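You operate a simulated robot arm through the tools that you are given. There is no shell and no other tool.

The job below is to be done with a simulated robot arm. You get a single attempt, and the scene is never put back.

## Task
Clear the cream tester and file the orange taped sheet in the wooden drawer.
Fine: orange lever back, then display zeroed; teal lever free, drawer closed. Where these are worked on the way, their far stop is far enough and under half their travel is too little: wooden drawer.
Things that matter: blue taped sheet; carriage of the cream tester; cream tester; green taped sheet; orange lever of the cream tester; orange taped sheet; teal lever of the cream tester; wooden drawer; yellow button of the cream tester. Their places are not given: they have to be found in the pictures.

The check looks at the end state, three seconds after you hand in, the way a careful person would. Anything else that was tipped, shoved, dropped, spilled or broken makes it a failure. Flat cloth is picked up by pressing the open fingertips on it (5 to 10 N) and closing them slowly along it; thin cloth reads only 2 to 8 mm in the jaws.

## Robot
A 6-joint arm with a two-finger gripper, fixed in place. Base frame: the origin is on the floor under the middle of its stand, x ahead of it, y to its left, z up. Readings come in m, degrees, newtons and seconds.
It reaches about 1.572 m from its shoulder. Its first joint turns from -166.0 to 166.0 degrees. Payload 2.45 kg.
The tool frame sits at the grasp point between the pads (the TCP): z along the fingers, y along the line on which they close. The tips reach 0.02 m beyond it. The gripper opens to 0.14 m; its body begins 0.168 m behind the TCP.
Orientation is that of the tool frame in the base frame, as [roll, pitch, yaw] about the fixed x, y, z axes, in that order (R = Rz(yaw) Ry(pitch) Rx(roll)). With the fingers straight down and closing along the base's y, the tool's x points along the base's -x, its y along +y and its z along -z.

## Interface
- The arm moves only by the tool apply_moves. Its argument "increments" is a list of rows, each a list of 2 entries, a list of its own where there are three numbers: the shift along the tool's x, y, z in m, then the turn, a rotation vector about the tool's x, y, z in degrees. In form: [[[tx, ty, tz], [ax, ay, az]], ...]. A call has 1 to 20 rows; each row is the pose to reach, as a shift and turn from the pose commanded when the call began, along the tool's axes at that moment. "grip" is the closure in counts, from 0 (fully open) to 255 (shut), set as the call begins (left out, the last holds). A row lasts 0.2 s, in which the tool goes at most 0.05 m and 8.6 degrees; a call with a longer step from one row to the next is refused whole, and so is a gripper value outside its range. A pose out of reach is approached as far as the arm can. The call stops where the force on the tool passes 90 N (or 10 N more than at its start, if that is more) or the arm is blocked; 0.2 s more then pass. The fingers move at their own pace (about 0.045 m/s each) and stop on an object; they squeeze with about 30 N. The grip force told is the motor's: it shows also when the fingers shut on nothing. Time passes only in rows, and 0.2 s behind the last, so rows that repeat a pose let the fingers close. The reply holds the time, the measured pose of the TCP, the force on the tool along the base axes, the opening and the grip force, in the units named above and with some noise, with the torque about the TCP (base axes, N m) and any sound that the robot's microphone picked up.
- Cameras (640 x 400 px; columns grow to the right, rows downward): "scene" is fixed at [0.2247, 0.4994, 1.4776]; the picture's right is [0.24, -0.97, 0.00], its down [-0.76, -0.19, -0.63] and it looks along [0.61, 0.15, -0.78] (base axes); focal length 321 px, centre (320, 200). "wrist" rides on the gripper at [0.078, 0.011, -0.209] in the tool frame; the picture's right is [-0.14, 0.99, 0.00], its down [-0.92, -0.13, -0.37] and it looks along [-0.37, -0.05, 0.93] (tool axes); focal length 280 px, centre (320, 200).
- capture(camera): a new picture of that camera. The clock stands still meanwhile.
- measure_at(camera, pixels): for up to 12 pixels [column, row] of the newest picture of that camera ("zoom" is the newest enlarged one), the place [x, y, z] in the base frame of the surface seen there, good to about 0.002 m, but the place of the scene camera against the robot may be out by one fixed shift of up to 0.018 m in any direction. The clock stands still meanwhile.
- inspect(camera, box): a new picture of the part [left, top, right, bottom] of that camera's present view, enlarged. The clock stands still meanwhile.
- finish_job(): hands the job in; it is judged then, once.

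Unless the task says otherwise, let go and move clear before handing in.

The tools are called after "Call:" as name(argument=value, ...) on one line, values as JSON. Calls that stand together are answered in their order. apply_moves: Moves the arm, as the interface text tells. Its arguments: {"type":"object","properties":{"increments":{"type":"array","items":{"type":"array"}},"grip":{"type":"number"}},"required":["increments"]} The other tools are called the same way: capture (camera) takes a picture; measure_at (camera, pixels) gives the place of the surface under pixels of a picture; inspect (camera, box) takes an enlarged picture of a part of a camera's view; finish_job () hands the job in.

At the start:

```text
t: 0.0
eef_pos: [0.4172, 0.7023, 1.1999]
orientation: [179.9, -0.1, -179.9]
contact_force: [0.1, 0.2, 0.5]
wrist_torque: [0.01, 0.0, 0.01]
opening: 0.1398
grip_force: 0.0
```

scene: 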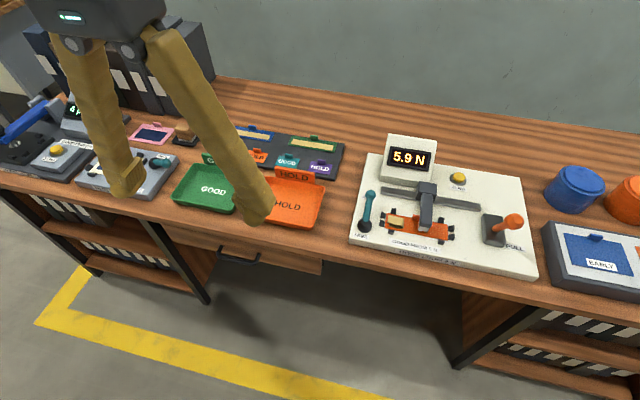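
wrist: 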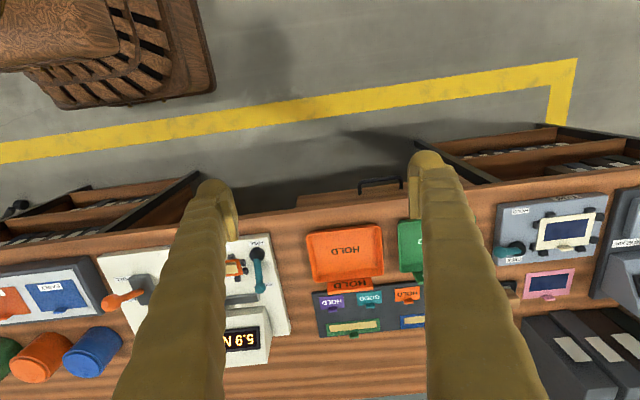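

The scene picture shows the cream tester around pixel (445,215) with its display reading 5.9 N, an orange lever at (510,222), a teal lever at (368,205), and an orange sheet at (415,228); the drawer seems to be at (255,255). I'll look closer at each part.

Call:
inspect(camera="scene", box=[340, 125, 550, 285])

Call:
inspect(camera="scene", box=[140, 110, 350, 290])

Call:
inspect(camera="scene", box=[0, 80, 190, 210])

Call:
inspect(camera="scene", box=[500, 140, 640, 310])

```text
2.50 times, centred on (445, 205) of scene
```

zoom: 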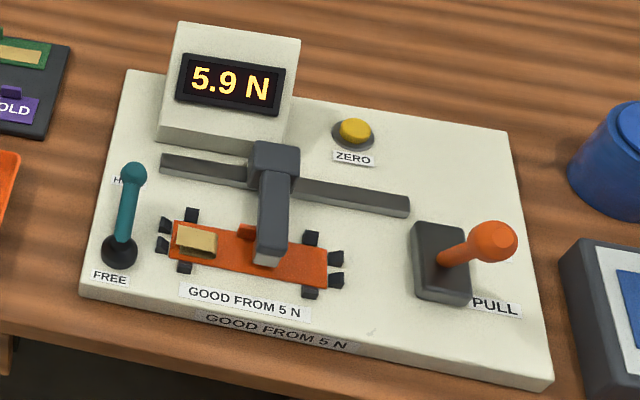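

```text
2.22 times, centred on (245, 200) of scene
```

zoom: 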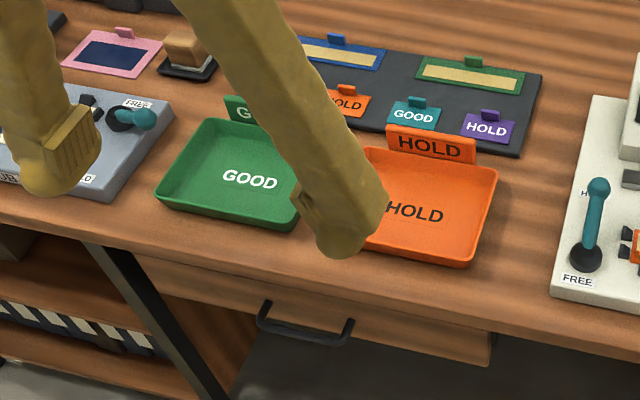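

```text
3.08 times, centred on (95, 145) of scene
```

zoom: 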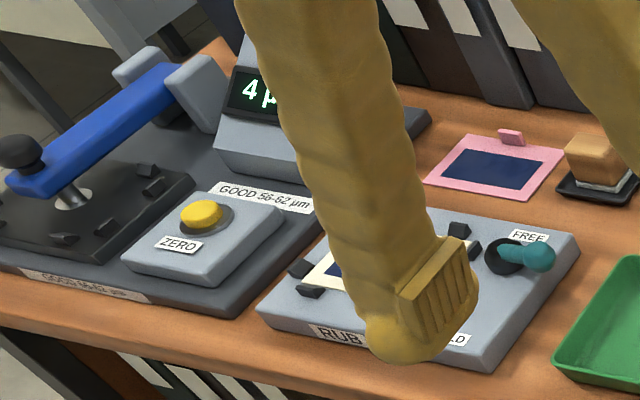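

```text
2.35 times, centred on (570, 225) of scene
```

zoom: 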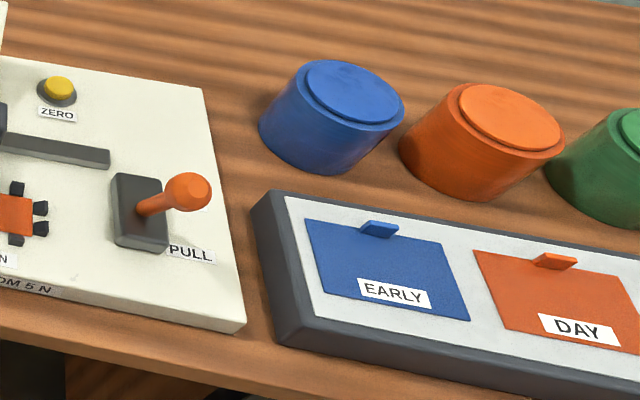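

The zooms show the tester's teal lever leaning toward HOLD, the orange lever leaning toward PULL, the carriage head over the orange sheet, and a drawer handle at about (240,260). I'll measure these with the scene camera and the same points from the wrist camera to find the fixed shift.

Call:
inspect(camera="wrist", box=[80, 150, 440, 375])

Call:
measure_at(camera="scene", pixels=[[510, 220], [370, 194], [364, 227], [427, 188], [424, 228], [400, 222], [457, 178], [498, 185], [535, 275], [352, 240], [222, 254], [257, 262]])

Call:
measure_at(camera="wrist", pixels=[[380, 183], [360, 186], [290, 335], [235, 285], [115, 302], [275, 242], [258, 252], [260, 275], [380, 200], [345, 255], [340, 327], [243, 340]])

```text
1.78 times, centred on (260, 262) of wrist
```

zoom: 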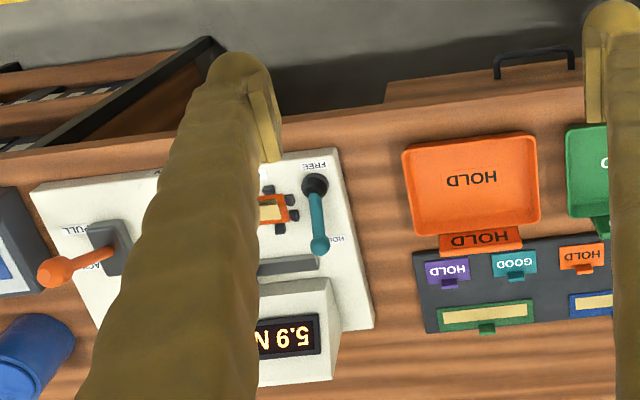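

```text
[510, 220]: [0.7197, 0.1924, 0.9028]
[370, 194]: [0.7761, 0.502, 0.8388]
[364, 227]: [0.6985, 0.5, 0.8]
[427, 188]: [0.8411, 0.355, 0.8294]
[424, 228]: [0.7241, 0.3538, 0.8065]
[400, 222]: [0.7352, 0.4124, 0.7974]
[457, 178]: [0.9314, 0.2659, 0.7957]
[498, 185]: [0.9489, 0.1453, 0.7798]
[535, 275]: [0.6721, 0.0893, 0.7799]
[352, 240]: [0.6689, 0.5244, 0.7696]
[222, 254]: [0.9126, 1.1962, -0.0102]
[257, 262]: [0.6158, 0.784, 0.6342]
```

```text
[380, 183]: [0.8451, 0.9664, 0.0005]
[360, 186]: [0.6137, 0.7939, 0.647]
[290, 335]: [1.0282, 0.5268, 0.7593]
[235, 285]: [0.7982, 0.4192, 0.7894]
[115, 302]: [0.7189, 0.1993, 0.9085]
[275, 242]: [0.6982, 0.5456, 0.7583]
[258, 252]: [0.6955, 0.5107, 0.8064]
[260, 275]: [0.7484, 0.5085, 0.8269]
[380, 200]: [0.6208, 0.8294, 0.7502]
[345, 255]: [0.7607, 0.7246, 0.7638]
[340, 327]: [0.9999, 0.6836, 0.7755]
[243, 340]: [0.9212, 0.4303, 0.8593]
```

The bench top is at z≈0.76 and the tester's deck at z≈0.79, with the orange knob near (0.72, 0.195, 0.905) and the teal knob near (0.776, 0.50, 0.84). I'll move the arm over to y≈0.35 for an unobstructed wrist view of the tester.

Call:
apply_moves(increments=[[[0, -0.04, -0.01], [0, 0, 0]], [[0, -0.08, -0.02], [0, 0, 0]], [[0, -0.12, -0.02], [0, 0, 0]], [[0, -0.16, -0.02], [0, 0, 0]], [[0, -0.2, -0.02], [0, 0, 0]], [[0, -0.24, -0.02], [0, 0, 0]], [[0, -0.28, -0.02], [0, 0, 0]], [[0, -0.32, -0.02], [0, 0, 0]], [[-0.03, -0.35, -0.02], [0, 0, 0]], [[-0.07, -0.35, -0.02], [0, 0, 0]], [[-0.11, -0.35, -0.02], [0, 0, 0]], [[-0.15, -0.35, -0.02], [0, 0, 0]]])

Call:
capture(camera="wrist")

Call:
capture(camera="scene")

```text
t: 2.6
eef_pos: [0.5668, 0.3526, 1.2219]
orientation: [180.0, -0.1, 179.9]
contact_force: [1.1, 0.2, 0.6]
wrist_torque: [-0.01, -0.01, 0.0]
opening: 0.1401
grip_force: 0.1
```

```text
taken
```

wrist: 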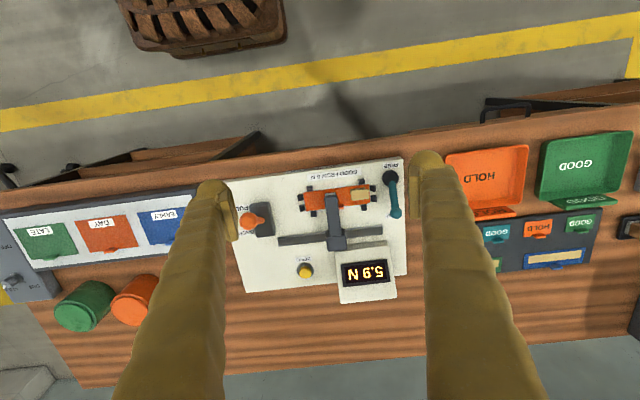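

```text
taken
```

scene: 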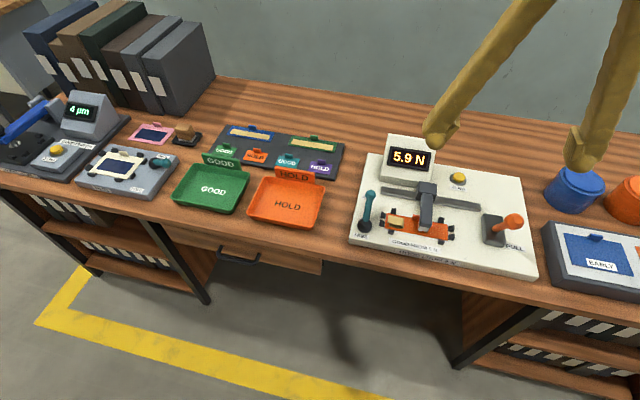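

The wrist view now shows the whole tester between the fingers, columns 225–410. I'll enlarge it and measure the tester's parts.

Call:
inspect(camera="wrist", box=[215, 150, 425, 310])

Call:
inspect(camera="scene", box=[150, 200, 350, 325])

```text
2.50 times, centred on (320, 230) of wrist
```

zoom: 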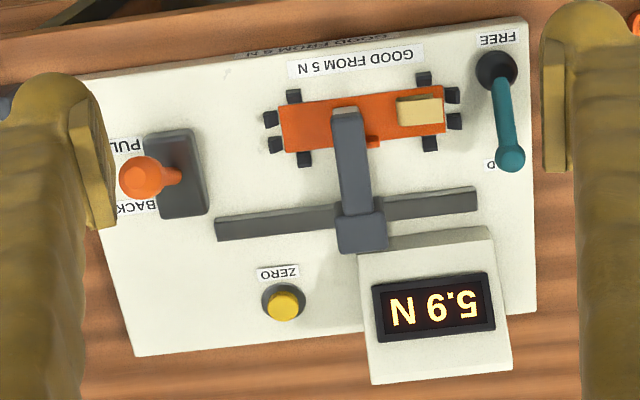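

```text
3.20 times, centred on (250, 262) of scene
```

zoom: 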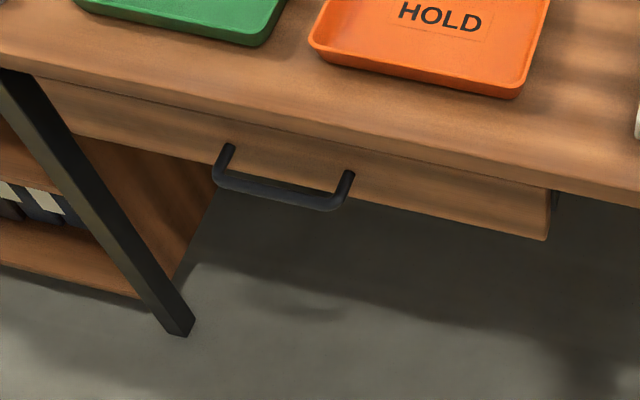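

The enlarged wrist view shows BACK label on the far (+x) end and PULL on the near end of the orange lever's box, FREE at the near end of the teal lever. I'll measure all of these points in the wrist picture.

Call:
measure_at(camera="wrist", pixels=[[247.2, 221.2], [263.2, 220.4], [269, 204], [274, 233], [394.8, 213.2], [390.4, 178], [336.8, 243], [329.6, 194.8], [310, 200], [360, 194], [341.6, 206.4], [305.6, 272]])

Call:
measure_at(camera="wrist", pixels=[[275, 246], [383, 230], [260, 232], [256, 204], [266, 218], [393, 195], [330, 205], [334, 225], [333, 236], [342, 248], [338, 197], [323, 208]])

Call:
measure_at(camera="scene", pixels=[[222, 250], [258, 259], [240, 258], [320, 268], [320, 262], [300, 255], [180, 233], [165, 225], [510, 220], [458, 177], [424, 228], [397, 222]])

```text
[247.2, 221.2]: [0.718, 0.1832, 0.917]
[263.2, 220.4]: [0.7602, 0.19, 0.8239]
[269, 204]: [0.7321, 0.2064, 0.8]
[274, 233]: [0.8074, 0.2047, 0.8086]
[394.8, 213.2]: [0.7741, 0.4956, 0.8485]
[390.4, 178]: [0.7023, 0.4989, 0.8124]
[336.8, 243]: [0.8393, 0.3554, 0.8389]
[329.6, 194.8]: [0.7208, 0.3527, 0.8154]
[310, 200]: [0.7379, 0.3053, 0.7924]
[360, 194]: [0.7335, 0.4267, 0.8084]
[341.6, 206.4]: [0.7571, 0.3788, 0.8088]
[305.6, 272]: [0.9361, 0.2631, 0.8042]
```

```text
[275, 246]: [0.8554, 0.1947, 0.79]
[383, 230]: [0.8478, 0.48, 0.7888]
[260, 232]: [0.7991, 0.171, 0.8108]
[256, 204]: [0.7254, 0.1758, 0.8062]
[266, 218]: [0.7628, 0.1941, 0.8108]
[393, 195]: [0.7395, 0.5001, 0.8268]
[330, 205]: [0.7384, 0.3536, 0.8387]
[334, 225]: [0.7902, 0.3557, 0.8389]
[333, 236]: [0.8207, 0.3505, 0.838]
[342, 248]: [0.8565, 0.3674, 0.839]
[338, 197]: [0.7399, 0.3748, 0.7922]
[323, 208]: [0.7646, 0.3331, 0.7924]
```

```text
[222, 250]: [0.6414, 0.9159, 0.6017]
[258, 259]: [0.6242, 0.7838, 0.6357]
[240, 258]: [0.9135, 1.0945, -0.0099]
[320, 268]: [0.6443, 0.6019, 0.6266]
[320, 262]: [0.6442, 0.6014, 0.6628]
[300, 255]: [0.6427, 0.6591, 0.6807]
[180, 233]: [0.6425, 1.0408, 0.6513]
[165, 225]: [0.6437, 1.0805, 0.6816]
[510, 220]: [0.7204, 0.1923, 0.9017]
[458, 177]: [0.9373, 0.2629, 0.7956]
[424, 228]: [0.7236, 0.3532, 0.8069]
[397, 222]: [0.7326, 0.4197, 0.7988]
```

The measurements show the orange lever pivots near (0.763, 0.19, 0.81) with its knob leaning to x≈0.715, so it has to be pushed in +x toward BACK. I'll close the fingers and move to just in front of the knob.

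Call:
apply_moves(increments=[[[-0.01, -0.033, 0.024], [0, 0, 0]], [[-0.02, -0.066, 0.048], [0, 0, 0]], [[-0.03, -0.099, 0.072], [0, 0, 0]], [[-0.04, -0.132, 0.096], [0, 0, 0]], [[-0.05, -0.163, 0.12], [0, 0, 0]], [[-0.055, -0.163, 0.16], [0, 0, 0]], [[-0.06, -0.163, 0.2], [0, 0, 0]], [[-0.065, -0.163, 0.24], [0, 0, 0]], [[-0.07, -0.163, 0.28], [0, 0, 0]], [[-0.075, -0.163, 0.318], [0, 0, 0]], [[-0.075, -0.163, 0.318], [0, 0, 0]]], grip=255)

Call:
capture(camera="wrist")

Call:
capture(camera="scene")

```text
t: 5.0
eef_pos: [0.6435, 0.1884, 0.904]
orientation: [-180.0, 0.0, -180.0]
contact_force: [-0.2, 0.7, 0.4]
wrist_torque: [0.0, 0.0, 0.01]
opening: 0.0
grip_force: 29.1
```

```text
taken
```

wrist: 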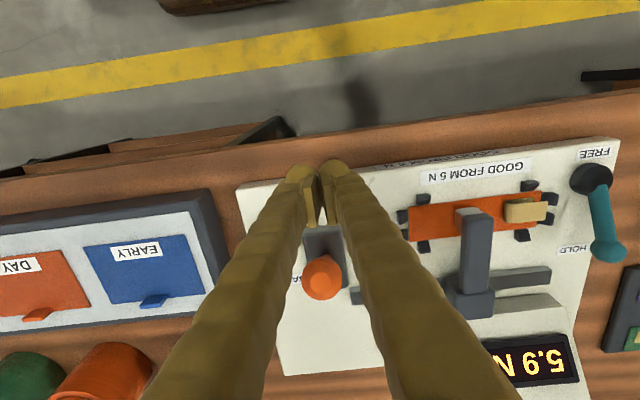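

```text
taken
```

scene: 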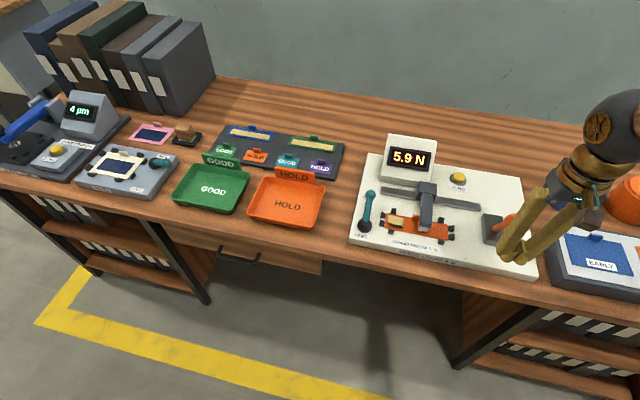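

The knob is at wrist pixel (321,278), directly ahead of the closed fingers. I'll measure it before pushing.

Call:
measure_at(camera="wrist", pixels=[[321, 270], [321, 285], [305, 278], [338, 278], [322, 240], [321, 258], [322, 295]])

Call:
inspect(camera="wrist", box=[230, 150, 430, 310])

```text
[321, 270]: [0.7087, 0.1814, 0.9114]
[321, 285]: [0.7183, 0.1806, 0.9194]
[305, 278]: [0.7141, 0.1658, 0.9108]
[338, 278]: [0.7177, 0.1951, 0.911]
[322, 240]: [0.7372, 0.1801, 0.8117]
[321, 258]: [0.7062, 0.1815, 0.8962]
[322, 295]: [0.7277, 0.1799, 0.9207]
```

```text
2.50 times, centred on (330, 230) of wrist
```

zoom: 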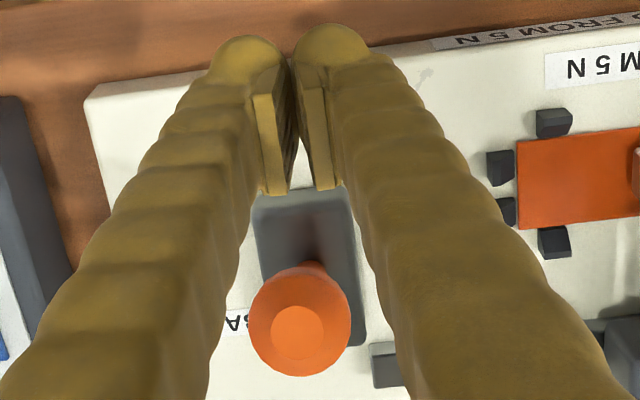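

The knob's centre is about (0.721, 0.181, 0.903), so I'll shift 7 mm in -y and push slowly in +x, reading the force on the way.

Call:
apply_moves(increments=[[[0, -0.007, 0.004], [0, 0, 0]], [[-0.015, -0.007, 0.004], [0, 0, 0]], [[-0.03, -0.007, 0.004], [0, 0, 0]], [[-0.045, -0.007, 0.004], [0, 0, 0]], [[-0.06, -0.007, 0.004], [0, 0, 0]]])

Call:
capture(camera="scene")

```text
t: 6.2
eef_pos: [0.702, 0.1824, 0.8999]
orientation: [179.9, 0.0, 180.0]
contact_force: [-2.4, 2.0, -0.1]
wrist_torque: [0.0, 0.01, -0.02]
opening: 0.0
grip_force: 29.4
```

```text
taken
```

scene: 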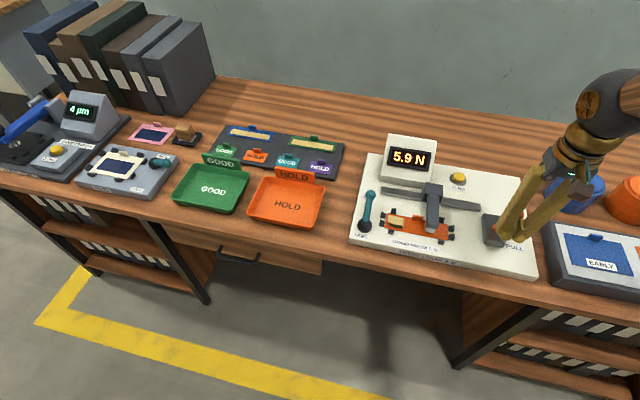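

Only 2.4 N resists, and the carriage (now at column 434) is moving right as the lever goes back. I'll keep pushing.

Call:
apply_moves(increments=[[[-0.012, 0, 0], [0, 0, 0]], [[-0.024, 0, 0], [0, 0, 0]], [[-0.036, 0, 0], [0, 0, 0]], [[-0.048, 0, 0], [0, 0, 0]]])

Call:
capture(camera="scene")

```text
t: 7.2
eef_pos: [0.7516, 0.1823, 0.8996]
orientation: [-180.0, 0.0, -179.9]
contact_force: [-0.1, -0.1, -0.6]
wrist_torque: [0.02, -0.01, -0.05]
opening: 0.0
grip_force: 28.8
```

```text
taken
```

scene: 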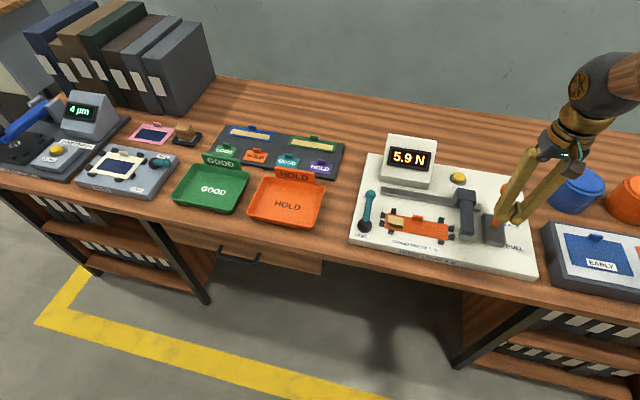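

The carriage has run to the right end of its rail (column 467) and the force is gone, so the lever may have gone over. I'll check with the wrist camera.

Call:
inspect(camera="wrist", box=[220, 150, 420, 310])

Call:
inspect(camera="scene", box=[440, 150, 560, 260])

```text
2.50 times, centred on (320, 230) of wrist
```

zoom: 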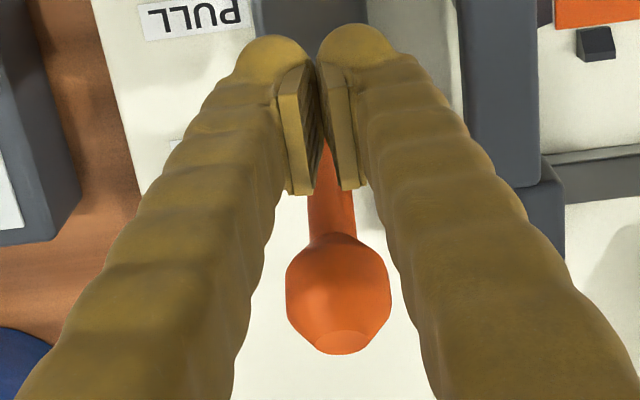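

```text
3.64 times, centred on (500, 205) of scene
```

zoom: 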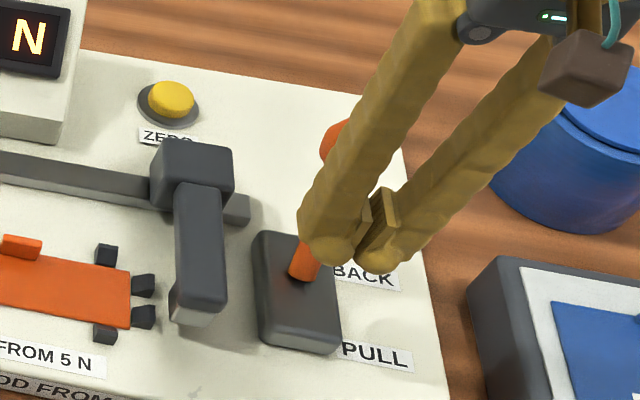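

The lever now leans away toward BACK. I'll measure the knob to see how far it has gone.

Call:
measure_at(camera="wrist", pixels=[[328, 262], [328, 270], [328, 285], [325, 235], [310, 265], [345, 265]])

```text
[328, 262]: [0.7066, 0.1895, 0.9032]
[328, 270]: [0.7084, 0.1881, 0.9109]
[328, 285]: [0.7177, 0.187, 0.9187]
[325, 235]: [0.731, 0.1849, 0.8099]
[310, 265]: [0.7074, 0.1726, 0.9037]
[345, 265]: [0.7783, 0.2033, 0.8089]
```

Those values refer to the older wrist picture, so I'll take a fresh one and measure again.

Call:
capture(camera="wrist")

Call:
measure_at(camera="wrist", pixels=[[328, 257], [328, 265], [328, 275], [328, 285], [325, 235], [310, 265], [345, 265]])

```text
taken
```

wrist: 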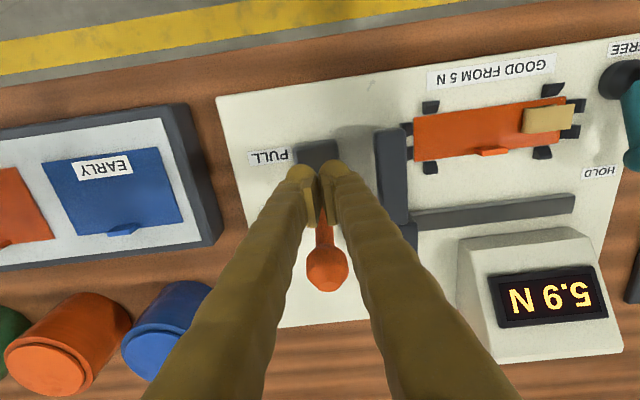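

```text
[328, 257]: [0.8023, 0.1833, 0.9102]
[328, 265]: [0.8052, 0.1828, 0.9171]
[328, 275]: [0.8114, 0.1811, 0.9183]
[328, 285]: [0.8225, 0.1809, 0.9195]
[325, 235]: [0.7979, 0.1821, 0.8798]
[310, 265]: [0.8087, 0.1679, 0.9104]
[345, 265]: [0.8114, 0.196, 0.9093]
```

The knob now sits at x≈0.815, mirrored about its pivot, so it looks fully back. I'll nudge a little further to confirm it is at its stop.

Call:
apply_moves(increments=[[[-0.01, 0, 0], [0, 0, 0]], [[-0.02, 0, 0], [0, 0, 0]], [[-0.028, 0, 0], [0, 0, 0]]])

```text
t: 8.0
eef_pos: [0.7783, 0.1829, 0.8979]
orientation: [-179.9, 0.1, -180.0]
contact_force: [1.2, 0.2, -1.3]
wrist_torque: [0.01, 0.0, 0.0]
opening: 0.0
grip_force: 29.3
```

Call:
apply_moves(increments=[[[-0.004, 0, 0], [0, 0, 0]], [[-0.008, 0, 0], [0, 0, 0]]])

Call:
capture(camera="wrist")

Call:
measure_at(camera="wrist", pixels=[[328, 240], [328, 250], [326, 230], [326, 220], [312, 240]])

```text
t: 8.6
eef_pos: [0.7815, 0.1823, 0.8975]
orientation: [-179.9, -0.5, -180.0]
contact_force: [-85.2, -2.2, 26.5]
wrist_torque: [-0.02, 0.66, -0.59]
opening: 0.0
grip_force: 29.8
```

```text
taken
```

wrist: 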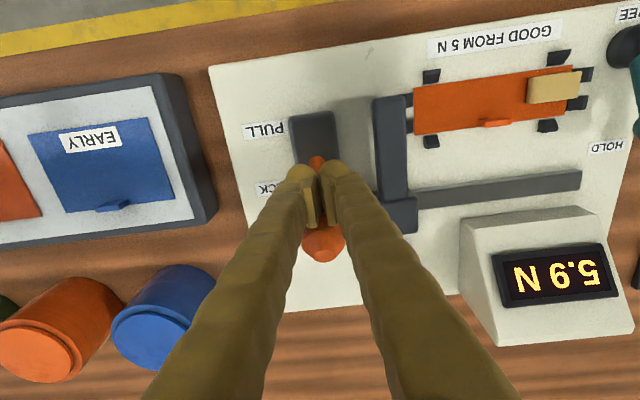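

```text
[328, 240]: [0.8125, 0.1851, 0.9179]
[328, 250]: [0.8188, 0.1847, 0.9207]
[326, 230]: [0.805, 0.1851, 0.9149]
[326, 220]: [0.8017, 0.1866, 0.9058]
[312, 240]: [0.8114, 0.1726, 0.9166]
```

The lever is firmly at its back stop (85 N at 0.7815), so I'll back off at once and rise clear, then check that the tester has not moved.

Call:
apply_moves(increments=[[[0.02, 0, 0], [0, 0, 0]], [[0.05, 0, -0.01], [0, 0, 0]], [[0.07, 0, -0.05], [0, 0, 0]], [[0.07, 0, -0.1], [0, 0, 0]], [[0.07, 0.03, -0.13], [0, 0, 0]], [[0.07, 0.07, -0.16], [0, 0, 0]]])

Call:
capture(camera="wrist")

Call:
capture(camera="scene")

```text
t: 10.0
eef_pos: [0.7165, 0.2533, 1.0596]
orientation: [-180.0, 0.0, -180.0]
contact_force: [-0.6, -0.3, 0.3]
wrist_torque: [-0.01, 0.03, 0.0]
opening: 0.0
grip_force: 30.2
```

```text
taken
```

wrist: 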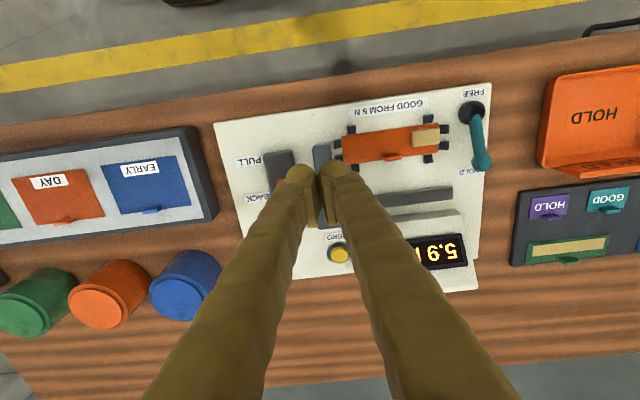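

```text
taken
```

scene: 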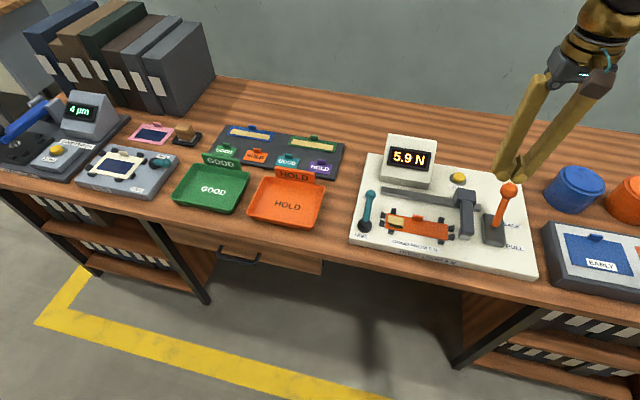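

The tester's corners are unmoved, the orange lever stands back at (508,190), and the carriage is clear of the sheet. I'll measure the yellow button (wrist (338,253)) before pressing it.

Call:
measure_at(camera="wrist", pixels=[[338, 250], [338, 255], [333, 253], [343, 253], [338, 259], [328, 253], [440, 250], [391, 158], [387, 150], [425, 136], [346, 148], [480, 160]])

Call:
inspect(camera="wrist", box=[310, 90, 510, 250])

```text
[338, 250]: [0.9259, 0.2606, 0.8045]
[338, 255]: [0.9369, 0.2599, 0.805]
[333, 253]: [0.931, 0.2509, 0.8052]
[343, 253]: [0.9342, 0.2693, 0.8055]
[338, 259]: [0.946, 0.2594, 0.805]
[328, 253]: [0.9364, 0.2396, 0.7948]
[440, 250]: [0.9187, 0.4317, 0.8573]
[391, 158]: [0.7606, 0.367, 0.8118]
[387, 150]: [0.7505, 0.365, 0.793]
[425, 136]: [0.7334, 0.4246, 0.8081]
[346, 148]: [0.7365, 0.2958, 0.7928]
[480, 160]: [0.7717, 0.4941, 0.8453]
```

```text
2.50 times, centred on (410, 170) of wrist
```

zoom: 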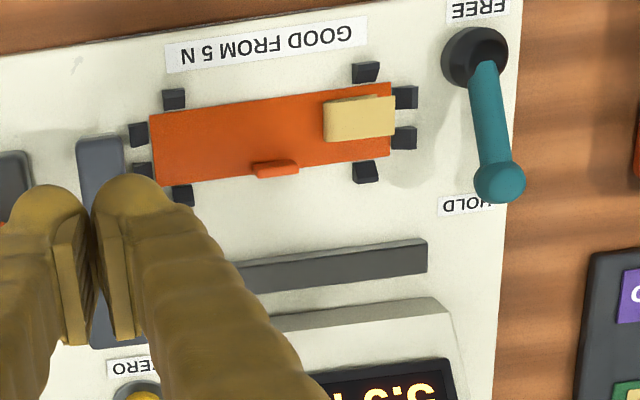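

The button's top is at (0.936, 0.261, 0.805). I'll move above it and stop with the tips about 15 mm over it.

Call:
apply_moves(increments=[[[-0.04, 0.001, 0.015], [0, 0, 0]], [[-0.08, 0.003, 0.03], [0, 0, 0]], [[-0.12, 0.005, 0.05], [0, 0, 0]], [[-0.16, 0.007, 0.07], [0, 0, 0]], [[-0.2, 0.007, 0.095], [0, 0, 0]], [[-0.2195, 0.007, 0.13], [0, 0, 0]], [[-0.2195, 0.007, 0.17], [0, 0, 0]], [[-0.2195, 0.007, 0.205], [0, 0, 0]], [[-0.2195, 0.007, 0.22], [0, 0, 0]], [[-0.2195, 0.007, 0.22], [0, 0, 0]]])

Call:
capture(camera="scene")

Call:
inspect(camera="scene", box=[380, 120, 540, 240])

Call:
capture(camera="wrist")

```text
t: 12.2
eef_pos: [0.9366, 0.2606, 0.8384]
orientation: [180.0, 0.0, 180.0]
contact_force: [1.3, -0.9, -0.1]
wrist_torque: [0.0, 0.01, 0.02]
opening: 0.0
grip_force: 28.9
```

```text
taken
```

scene: 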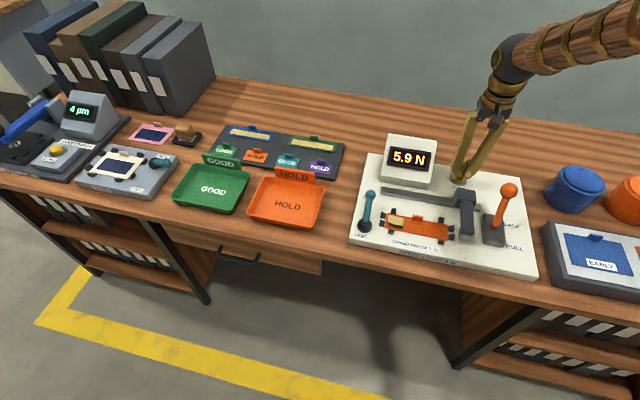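

```text
3.33 times, centred on (460, 180) of scene
```

zoom: 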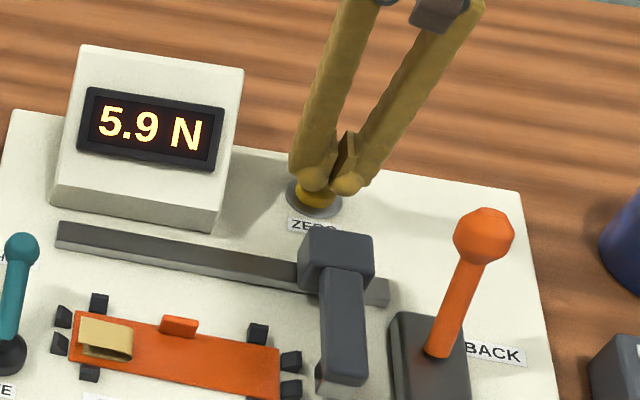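

```text
taken
```

wrist: 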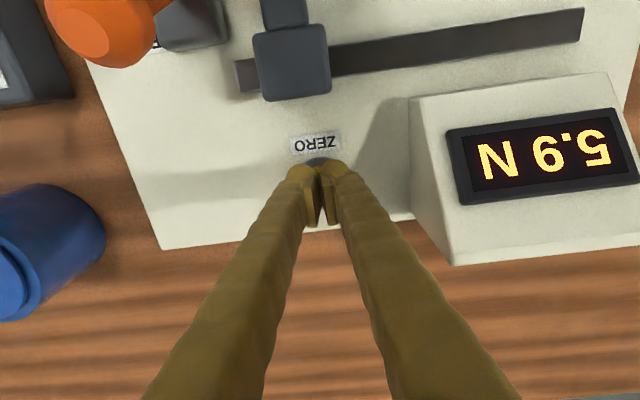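

The fingertips are directly over the yellow button. I'll press down in small steps and watch the force.

Call:
apply_moves(increments=[[[0, 0, 0.006], [0, 0, 0]], [[0, 0, 0.011], [0, 0, 0]], [[0, 0, 0.014], [0, 0, 0]], [[0, 0, 0.016], [0, 0, 0]]])

Call:
inspect(camera="scene", box=[380, 120, 540, 240])

```text
t: 13.2
eef_pos: [0.9368, 0.2587, 0.8232]
orientation: [-180.0, 0.1, -180.0]
contact_force: [0.4, -0.6, 1.9]
wrist_torque: [-0.02, 0.03, 0.02]
opening: 0.006
grip_force: 29.3
heard: click
```

```text
3.33 times, centred on (460, 180) of scene
```

zoom: 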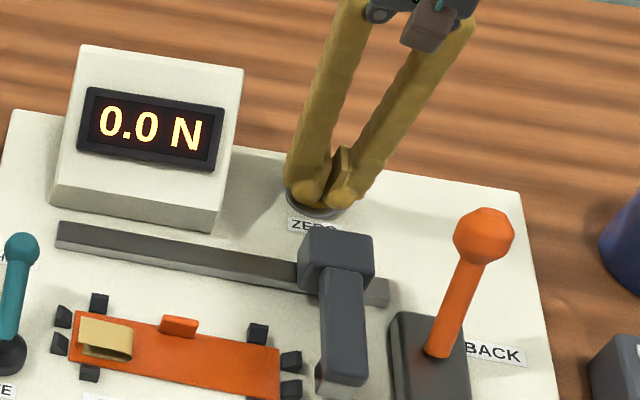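

The microphone heard a click and the display now reads 0.0 N. I'll lift off and move over behind the teal lever, at about (0.825, 0.498).

Call:
apply_moves(increments=[[[0, 0, -0.02], [0, 0, 0]], [[0, 0, -0.06], [0, 0, 0]], [[0, 0, -0.105], [0, 0, 0]], [[0, 0.01, -0.15], [0, 0, 0]], [[0.02, 0.05, -0.16], [0, 0, 0]], [[0.04, 0.09, -0.16], [0, 0, 0]], [[0.06, 0.13, -0.16], [0, 0, 0]], [[0.08, 0.17, -0.16], [0, 0, 0]], [[0.1, 0.21, -0.16], [0, 0, 0]], [[0.112, 0.239, -0.15], [0, 0, 0]], [[0.112, 0.239, -0.11], [0, 0, 0]], [[0.112, 0.239, -0.09], [0, 0, 0]]])

Call:
capture(camera="wrist")

Call:
capture(camera="scene")

```text
t: 15.8
eef_pos: [0.8242, 0.5002, 0.9123]
orientation: [-180.0, -0.1, 180.0]
contact_force: [0.3, 0.0, -0.3]
wrist_torque: [-0.02, -0.01, -0.01]
opening: 0.0001
grip_force: 29.3
```

```text
taken
```

wrist: 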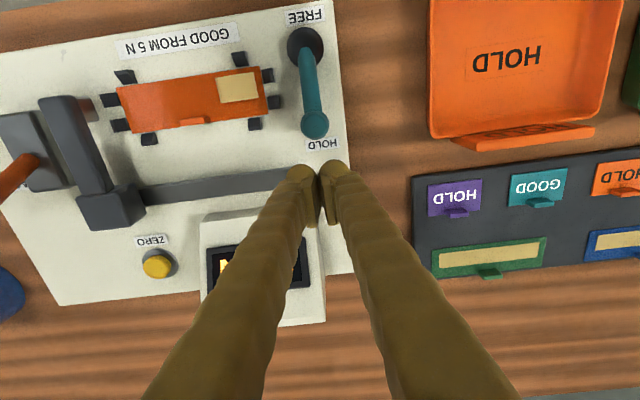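

```text
taken
```

scene: 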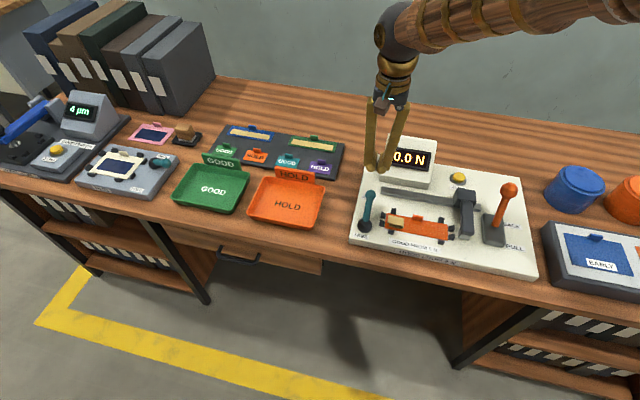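

The teal knob is at wrist (314,122), just ahead of the fingers, and the display box is behind them. I'll measure clearances before descending.

Call:
measure_at(camera="wrist", pixels=[[314, 115], [314, 125], [314, 133], [303, 122], [326, 122], [305, 45], [308, 80], [210, 215], [300, 205], [205, 230], [318, 165], [322, 100]])

```text
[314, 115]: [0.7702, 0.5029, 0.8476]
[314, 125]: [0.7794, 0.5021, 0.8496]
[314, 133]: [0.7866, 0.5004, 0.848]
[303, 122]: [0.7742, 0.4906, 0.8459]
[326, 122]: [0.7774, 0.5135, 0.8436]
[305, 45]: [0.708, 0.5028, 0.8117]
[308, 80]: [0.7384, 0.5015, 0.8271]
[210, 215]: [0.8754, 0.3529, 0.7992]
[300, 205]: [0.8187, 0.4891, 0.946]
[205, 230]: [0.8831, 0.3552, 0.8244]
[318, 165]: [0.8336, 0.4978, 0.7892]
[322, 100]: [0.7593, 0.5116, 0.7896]
```

The knob's centre is about (0.777, 0.501, 0.838) and there is room to descend at x≈0.824. I'll go down behind it and start pushing it toward FREE, rising along its arc.

Call:
apply_moves(increments=[[[0, 0.001, 0.03], [0, 0, 0]], [[0, 0.001, 0.067], [0, 0, 0]], [[0.012, 0.001, 0.067], [0, 0, 0]], [[0.022, 0.001, 0.067], [0, 0, 0]], [[0.032, 0.001, 0.06], [0, 0, 0]], [[0.042, 0.001, 0.048], [0, 0, 0]], [[0.05, 0.001, 0.04], [0, 0, 0]]])

Call:
inspect(camera="scene", box=[320, 150, 480, 270])

```text
t: 16.8
eef_pos: [0.8135, 0.4995, 0.8471]
orientation: [179.7, 0.9, 179.8]
contact_force: [10.2, 4.7, 0.4]
wrist_torque: [0.05, -0.08, -0.12]
opening: 0.0
grip_force: 29.3
stopped in row 5: the force on the tool passed its limit at 113 N (the readings are from after the stop); the commanded pose is now the measured one
```

```text
3.33 times, centred on (400, 210) of scene
```

zoom: 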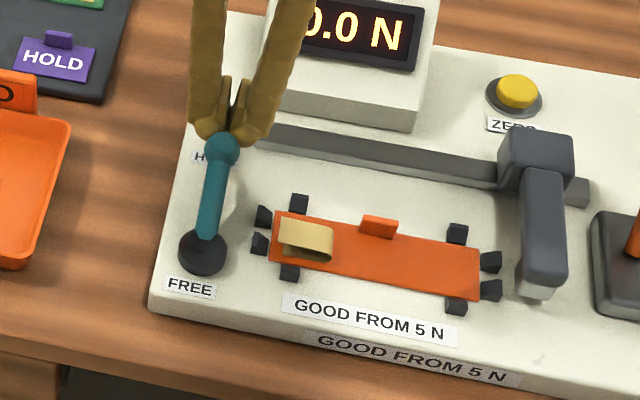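

The push met 113 N without moving the lever, because at this low lean a horizontal push mostly compresses it. The grey tester has the same lever set to FREE at scene (160,160), so I'll look at that to learn how this lever moves.

Call:
inspect(camera="scene", box=[70, 120, 200, 210])

Call:
capture(camera="scene")

```text
4.44 times, centred on (135, 165) of scene
```

zoom: 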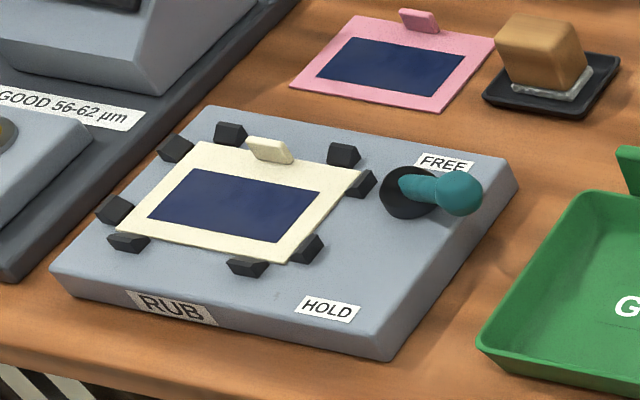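

```text
taken
```

scene: 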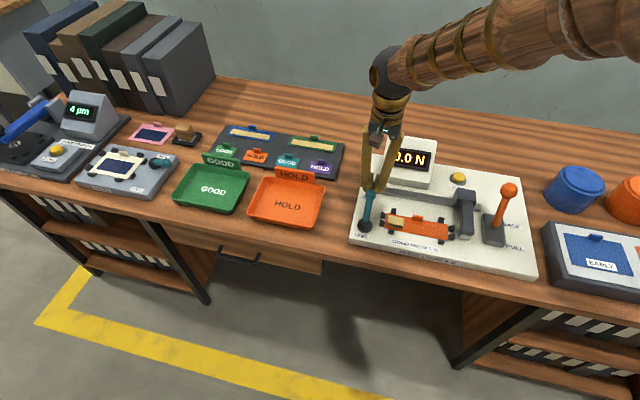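

On the grey tester, the lever in FREE points sideways rather than toward the HOLD label. I'll measure its pivot and knob to find the axis it turns about.

Call:
measure_at(camera="scene", pixels=[[166.5, 163.2], [159, 161.6], [151, 164], [154, 168], [165, 157], [138, 190], [180, 160], [120, 145], [85, 183], [160, 200], [158, 156], [147, 190]])

Call:
capture(camera="wrist")

```text
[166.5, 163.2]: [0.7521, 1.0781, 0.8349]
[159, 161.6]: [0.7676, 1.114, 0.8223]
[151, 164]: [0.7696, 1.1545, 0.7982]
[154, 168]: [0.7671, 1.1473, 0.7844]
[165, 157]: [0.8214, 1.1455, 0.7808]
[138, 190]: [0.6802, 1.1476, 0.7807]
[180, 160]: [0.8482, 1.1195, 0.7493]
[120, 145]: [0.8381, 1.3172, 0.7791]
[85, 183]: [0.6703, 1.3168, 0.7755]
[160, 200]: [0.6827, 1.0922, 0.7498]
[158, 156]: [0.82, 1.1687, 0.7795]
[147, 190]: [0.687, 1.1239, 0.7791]
```

```text
taken
```

wrist: 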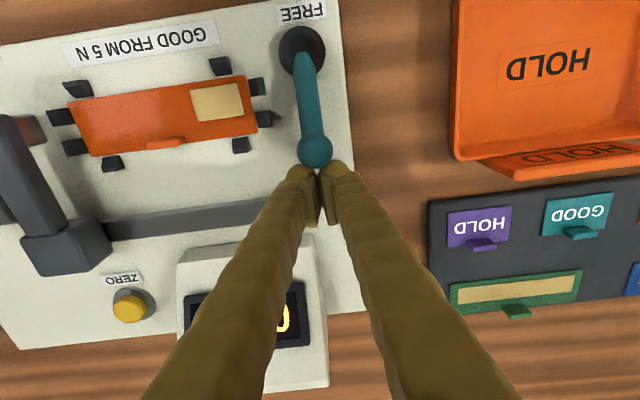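

The grey lever's pivot is at (0.77, 1.15) and its knob at (0.75, 1.08), at the same height as the HOLD position on mine, so these levers swivel about a vertical axis by roughly 75–90°, away from the sheet. Here that means turning the knob from +x round to +y; I'll measure the tray's edge to see how much room there is.

Call:
measure_at(camera="wrist", pixels=[[456, 150], [470, 160], [490, 160], [460, 60], [465, 10], [315, 150], [303, 50], [305, 15], [360, 250], [435, 210], [347, 100], [300, 40]])

Call:
inspect(camera="wrist", box=[220, 0, 480, 180])

```text
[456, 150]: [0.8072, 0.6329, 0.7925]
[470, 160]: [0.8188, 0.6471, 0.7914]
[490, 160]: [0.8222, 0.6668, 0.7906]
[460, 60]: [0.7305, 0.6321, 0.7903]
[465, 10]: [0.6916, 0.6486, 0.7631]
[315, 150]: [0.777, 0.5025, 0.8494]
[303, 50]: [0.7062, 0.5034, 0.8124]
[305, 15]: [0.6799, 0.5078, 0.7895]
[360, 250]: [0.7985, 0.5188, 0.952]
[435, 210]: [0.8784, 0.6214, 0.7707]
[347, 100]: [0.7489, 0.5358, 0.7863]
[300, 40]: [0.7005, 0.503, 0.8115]
```

```text
2.22 times, centred on (350, 90) of wrist
```

zoom: 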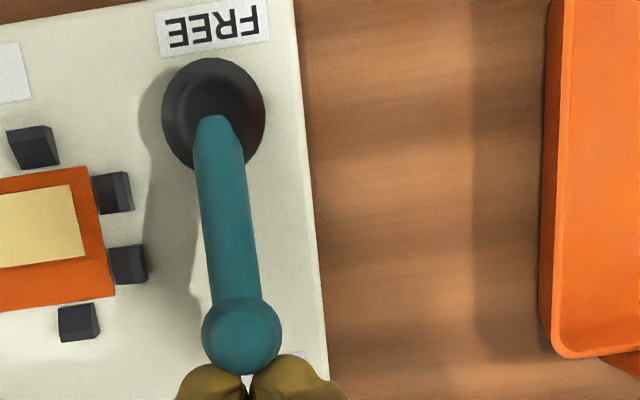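

The tray's rim is at y≈0.632, z≈0.79, so there is room to swing the lever toward +y. I'll back off the knob, lift over it, and come down on its sheet side at (0.77, 0.441).

Call:
apply_moves(increments=[[[-0.015, 0, 0], [0, 0, 0]], [[-0.015, 0, -0.04], [0, 0, 0]], [[-0.015, 0, -0.075], [0, 0, 0]], [[0.0235, -0.025, -0.075], [0, 0, 0]], [[0.0435, -0.0605, -0.075], [0, 0, 0]], [[0.0435, -0.0605, -0.035], [0, 0, 0]], [[0.0435, -0.0605, 0.0], [0, 0, 0]], [[0.0435, -0.0605, 0.0], [0, 0, 0]]])

Call:
capture(camera="wrist")

Call:
inspect(camera="scene", box=[320, 150, 480, 270])

```text
t: 18.6
eef_pos: [0.7673, 0.438, 0.8454]
orientation: [179.8, 0.8, 179.9]
contact_force: [0.1, -0.6, -1.0]
wrist_torque: [0.01, 0.03, -0.01]
opening: 0.0
grip_force: 29.8
```

```text
taken
```

wrist: 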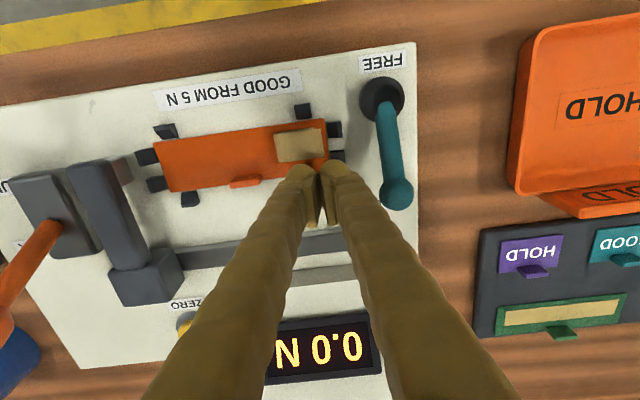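

```text
3.33 times, centred on (400, 210) of scene
```

zoom: 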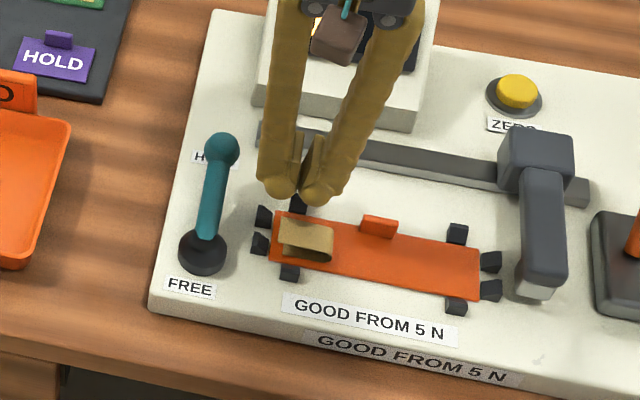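

The fingers are now on the sheet side of the teal knob (knob at wrist (396,190)). I'll push gently in +y and read the force.

Call:
apply_moves(increments=[[[0, 0.01, 0], [0, 0, 0]], [[0, 0.02, 0], [0, 0, 0]], [[0, 0.027, 0], [0, 0, 0]], [[0, 0.032, 0], [0, 0, 0]], [[0, 0.037, 0], [0, 0, 0]]])

Call:
inspect(camera="scene", box=[320, 150, 480, 270])

```text
t: 19.8
eef_pos: [0.768, 0.4762, 0.845]
orientation: [179.8, 0.8, 179.9]
contact_force: [2.1, -2.3, -0.4]
wrist_torque: [-0.05, -0.04, -0.05]
opening: 0.0001
grip_force: 29.6
```

```text
3.33 times, centred on (400, 210) of scene
```

zoom: 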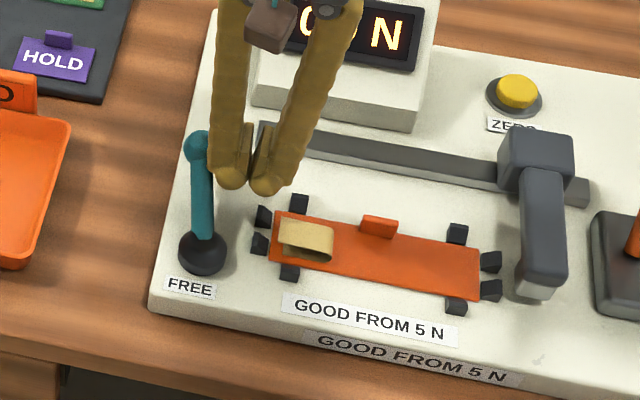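

The lever swivels easily with about 2 N, confirming the axis. I'll keep following the arc toward +y.

Call:
apply_moves(increments=[[[-0.007, 0.009, 0], [0, 0, 0]], [[-0.007, 0.017, 0], [0, 0, 0]], [[-0.007, 0.03, 0], [0, 0, 0]], [[-0.006, 0.043, 0], [0, 0, 0]], [[-0.002, 0.055, 0], [0, 0, 0]], [[0.0045, 0.066, 0], [0, 0, 0]]])

Call:
inspect(camera="scene", box=[320, 150, 480, 270])

Call:
capture(camera="wrist")

```text
t: 21.2
eef_pos: [0.764, 0.5425, 0.8461]
orientation: [179.7, 0.9, 179.9]
contact_force: [0.5, 0.1, 0.1]
wrist_torque: [0.0, -0.03, -0.01]
opening: 0.0
grip_force: 29.8
```

```text
3.33 times, centred on (400, 210) of scene
```

zoom: 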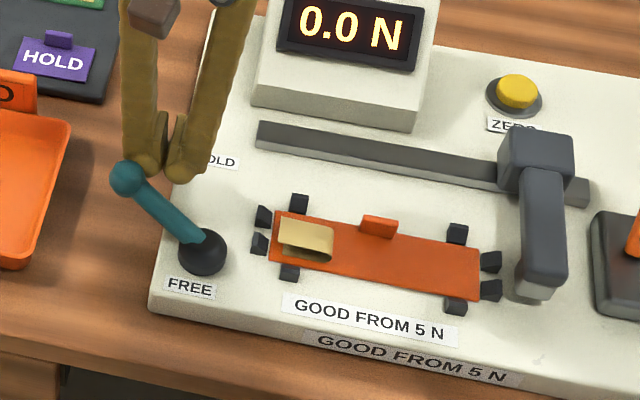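

```text
taken
```

wrist: 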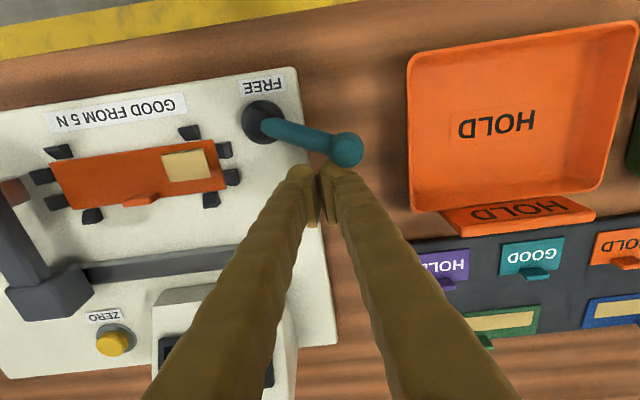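

The lever has swung round to the left (knob at wrist (347,150)) and no longer presses on the fingers. I'll measure it and see whether it has further to go.

Call:
measure_at(camera="wrist", pixels=[[347, 148], [300, 133], [262, 120], [347, 160], [360, 150]])

```text
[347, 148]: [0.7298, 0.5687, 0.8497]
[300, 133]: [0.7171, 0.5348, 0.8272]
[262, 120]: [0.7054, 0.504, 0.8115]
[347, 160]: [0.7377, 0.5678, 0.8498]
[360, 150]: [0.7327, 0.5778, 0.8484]
```

The lever is at about 67° from HOLD. I'll keep pushing gently along the arc to see if there is more travel before its stop.

Call:
apply_moves(increments=[[[0.003, 0.005, 0], [0, 0, 0]], [[0.006, 0.0085, 0], [0, 0, 0]], [[0.01, 0.012, 0], [0, 0, 0]], [[0.013, 0.0155, 0], [0, 0, 0]], [[0.0165, 0.018, 0], [0, 0, 0]]])

Call:
capture(camera="wrist")

```text
t: 21.9
eef_pos: [0.7624, 0.5453, 0.8459]
orientation: [179.8, 1.0, 179.7]
contact_force: [13.4, -11.7, -3.5]
wrist_torque: [-0.17, -0.16, 0.02]
opening: 0.0003
grip_force: 29.7
stopped in row 3: the force on the tool passed its limit at 100 N (the readings are from after the stop); the commanded pose is now the measured one
```

```text
taken
```

wrist: 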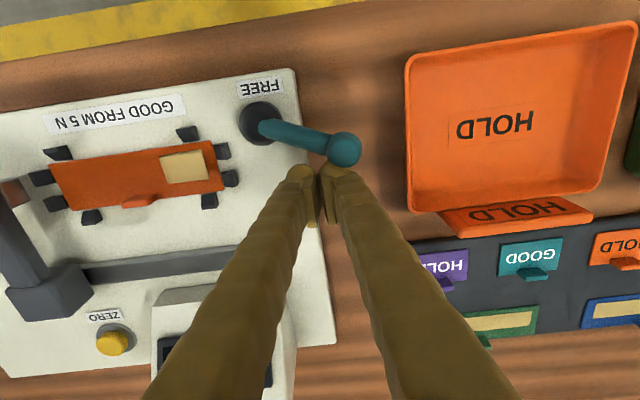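

The lever is at its FREE stop (it would not yield to 100 N), about 68° round. I'll back off, rise, and look closely at the sheet and its tab.

Call:
apply_moves(increments=[[[-0.01, -0.012, 0], [0, 0, 0]], [[-0.015, -0.02, -0.03], [0, 0, 0]], [[-0.015, -0.04, -0.07], [0, 0, 0]], [[-0.0, -0.08, -0.09], [0, 0, 0]], [[0.03, -0.12, -0.1], [0, 0, 0]], [[0.07, -0.145, -0.1], [0, 0, 0]], [[0.1, -0.16, -0.1], [0, 0, 0]]], grip=0)

Call:
capture(camera="wrist")

Call:
capture(camera="scene")

```text
refused: row 5 steps farther than a row can; nothing moved
```

```text
taken
```

wrist: 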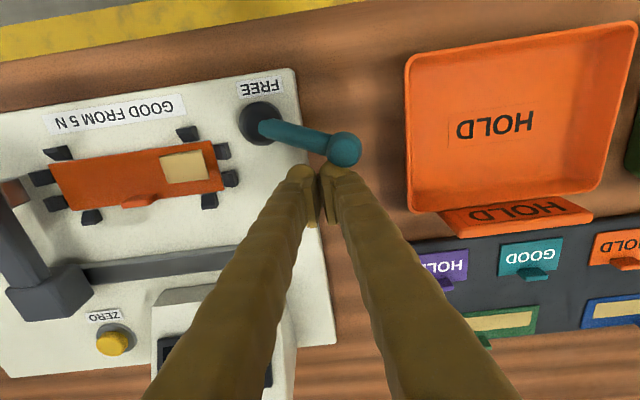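

```text
taken
```

scene: 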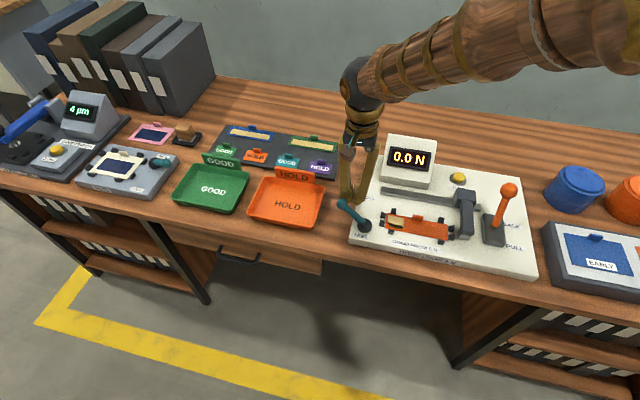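

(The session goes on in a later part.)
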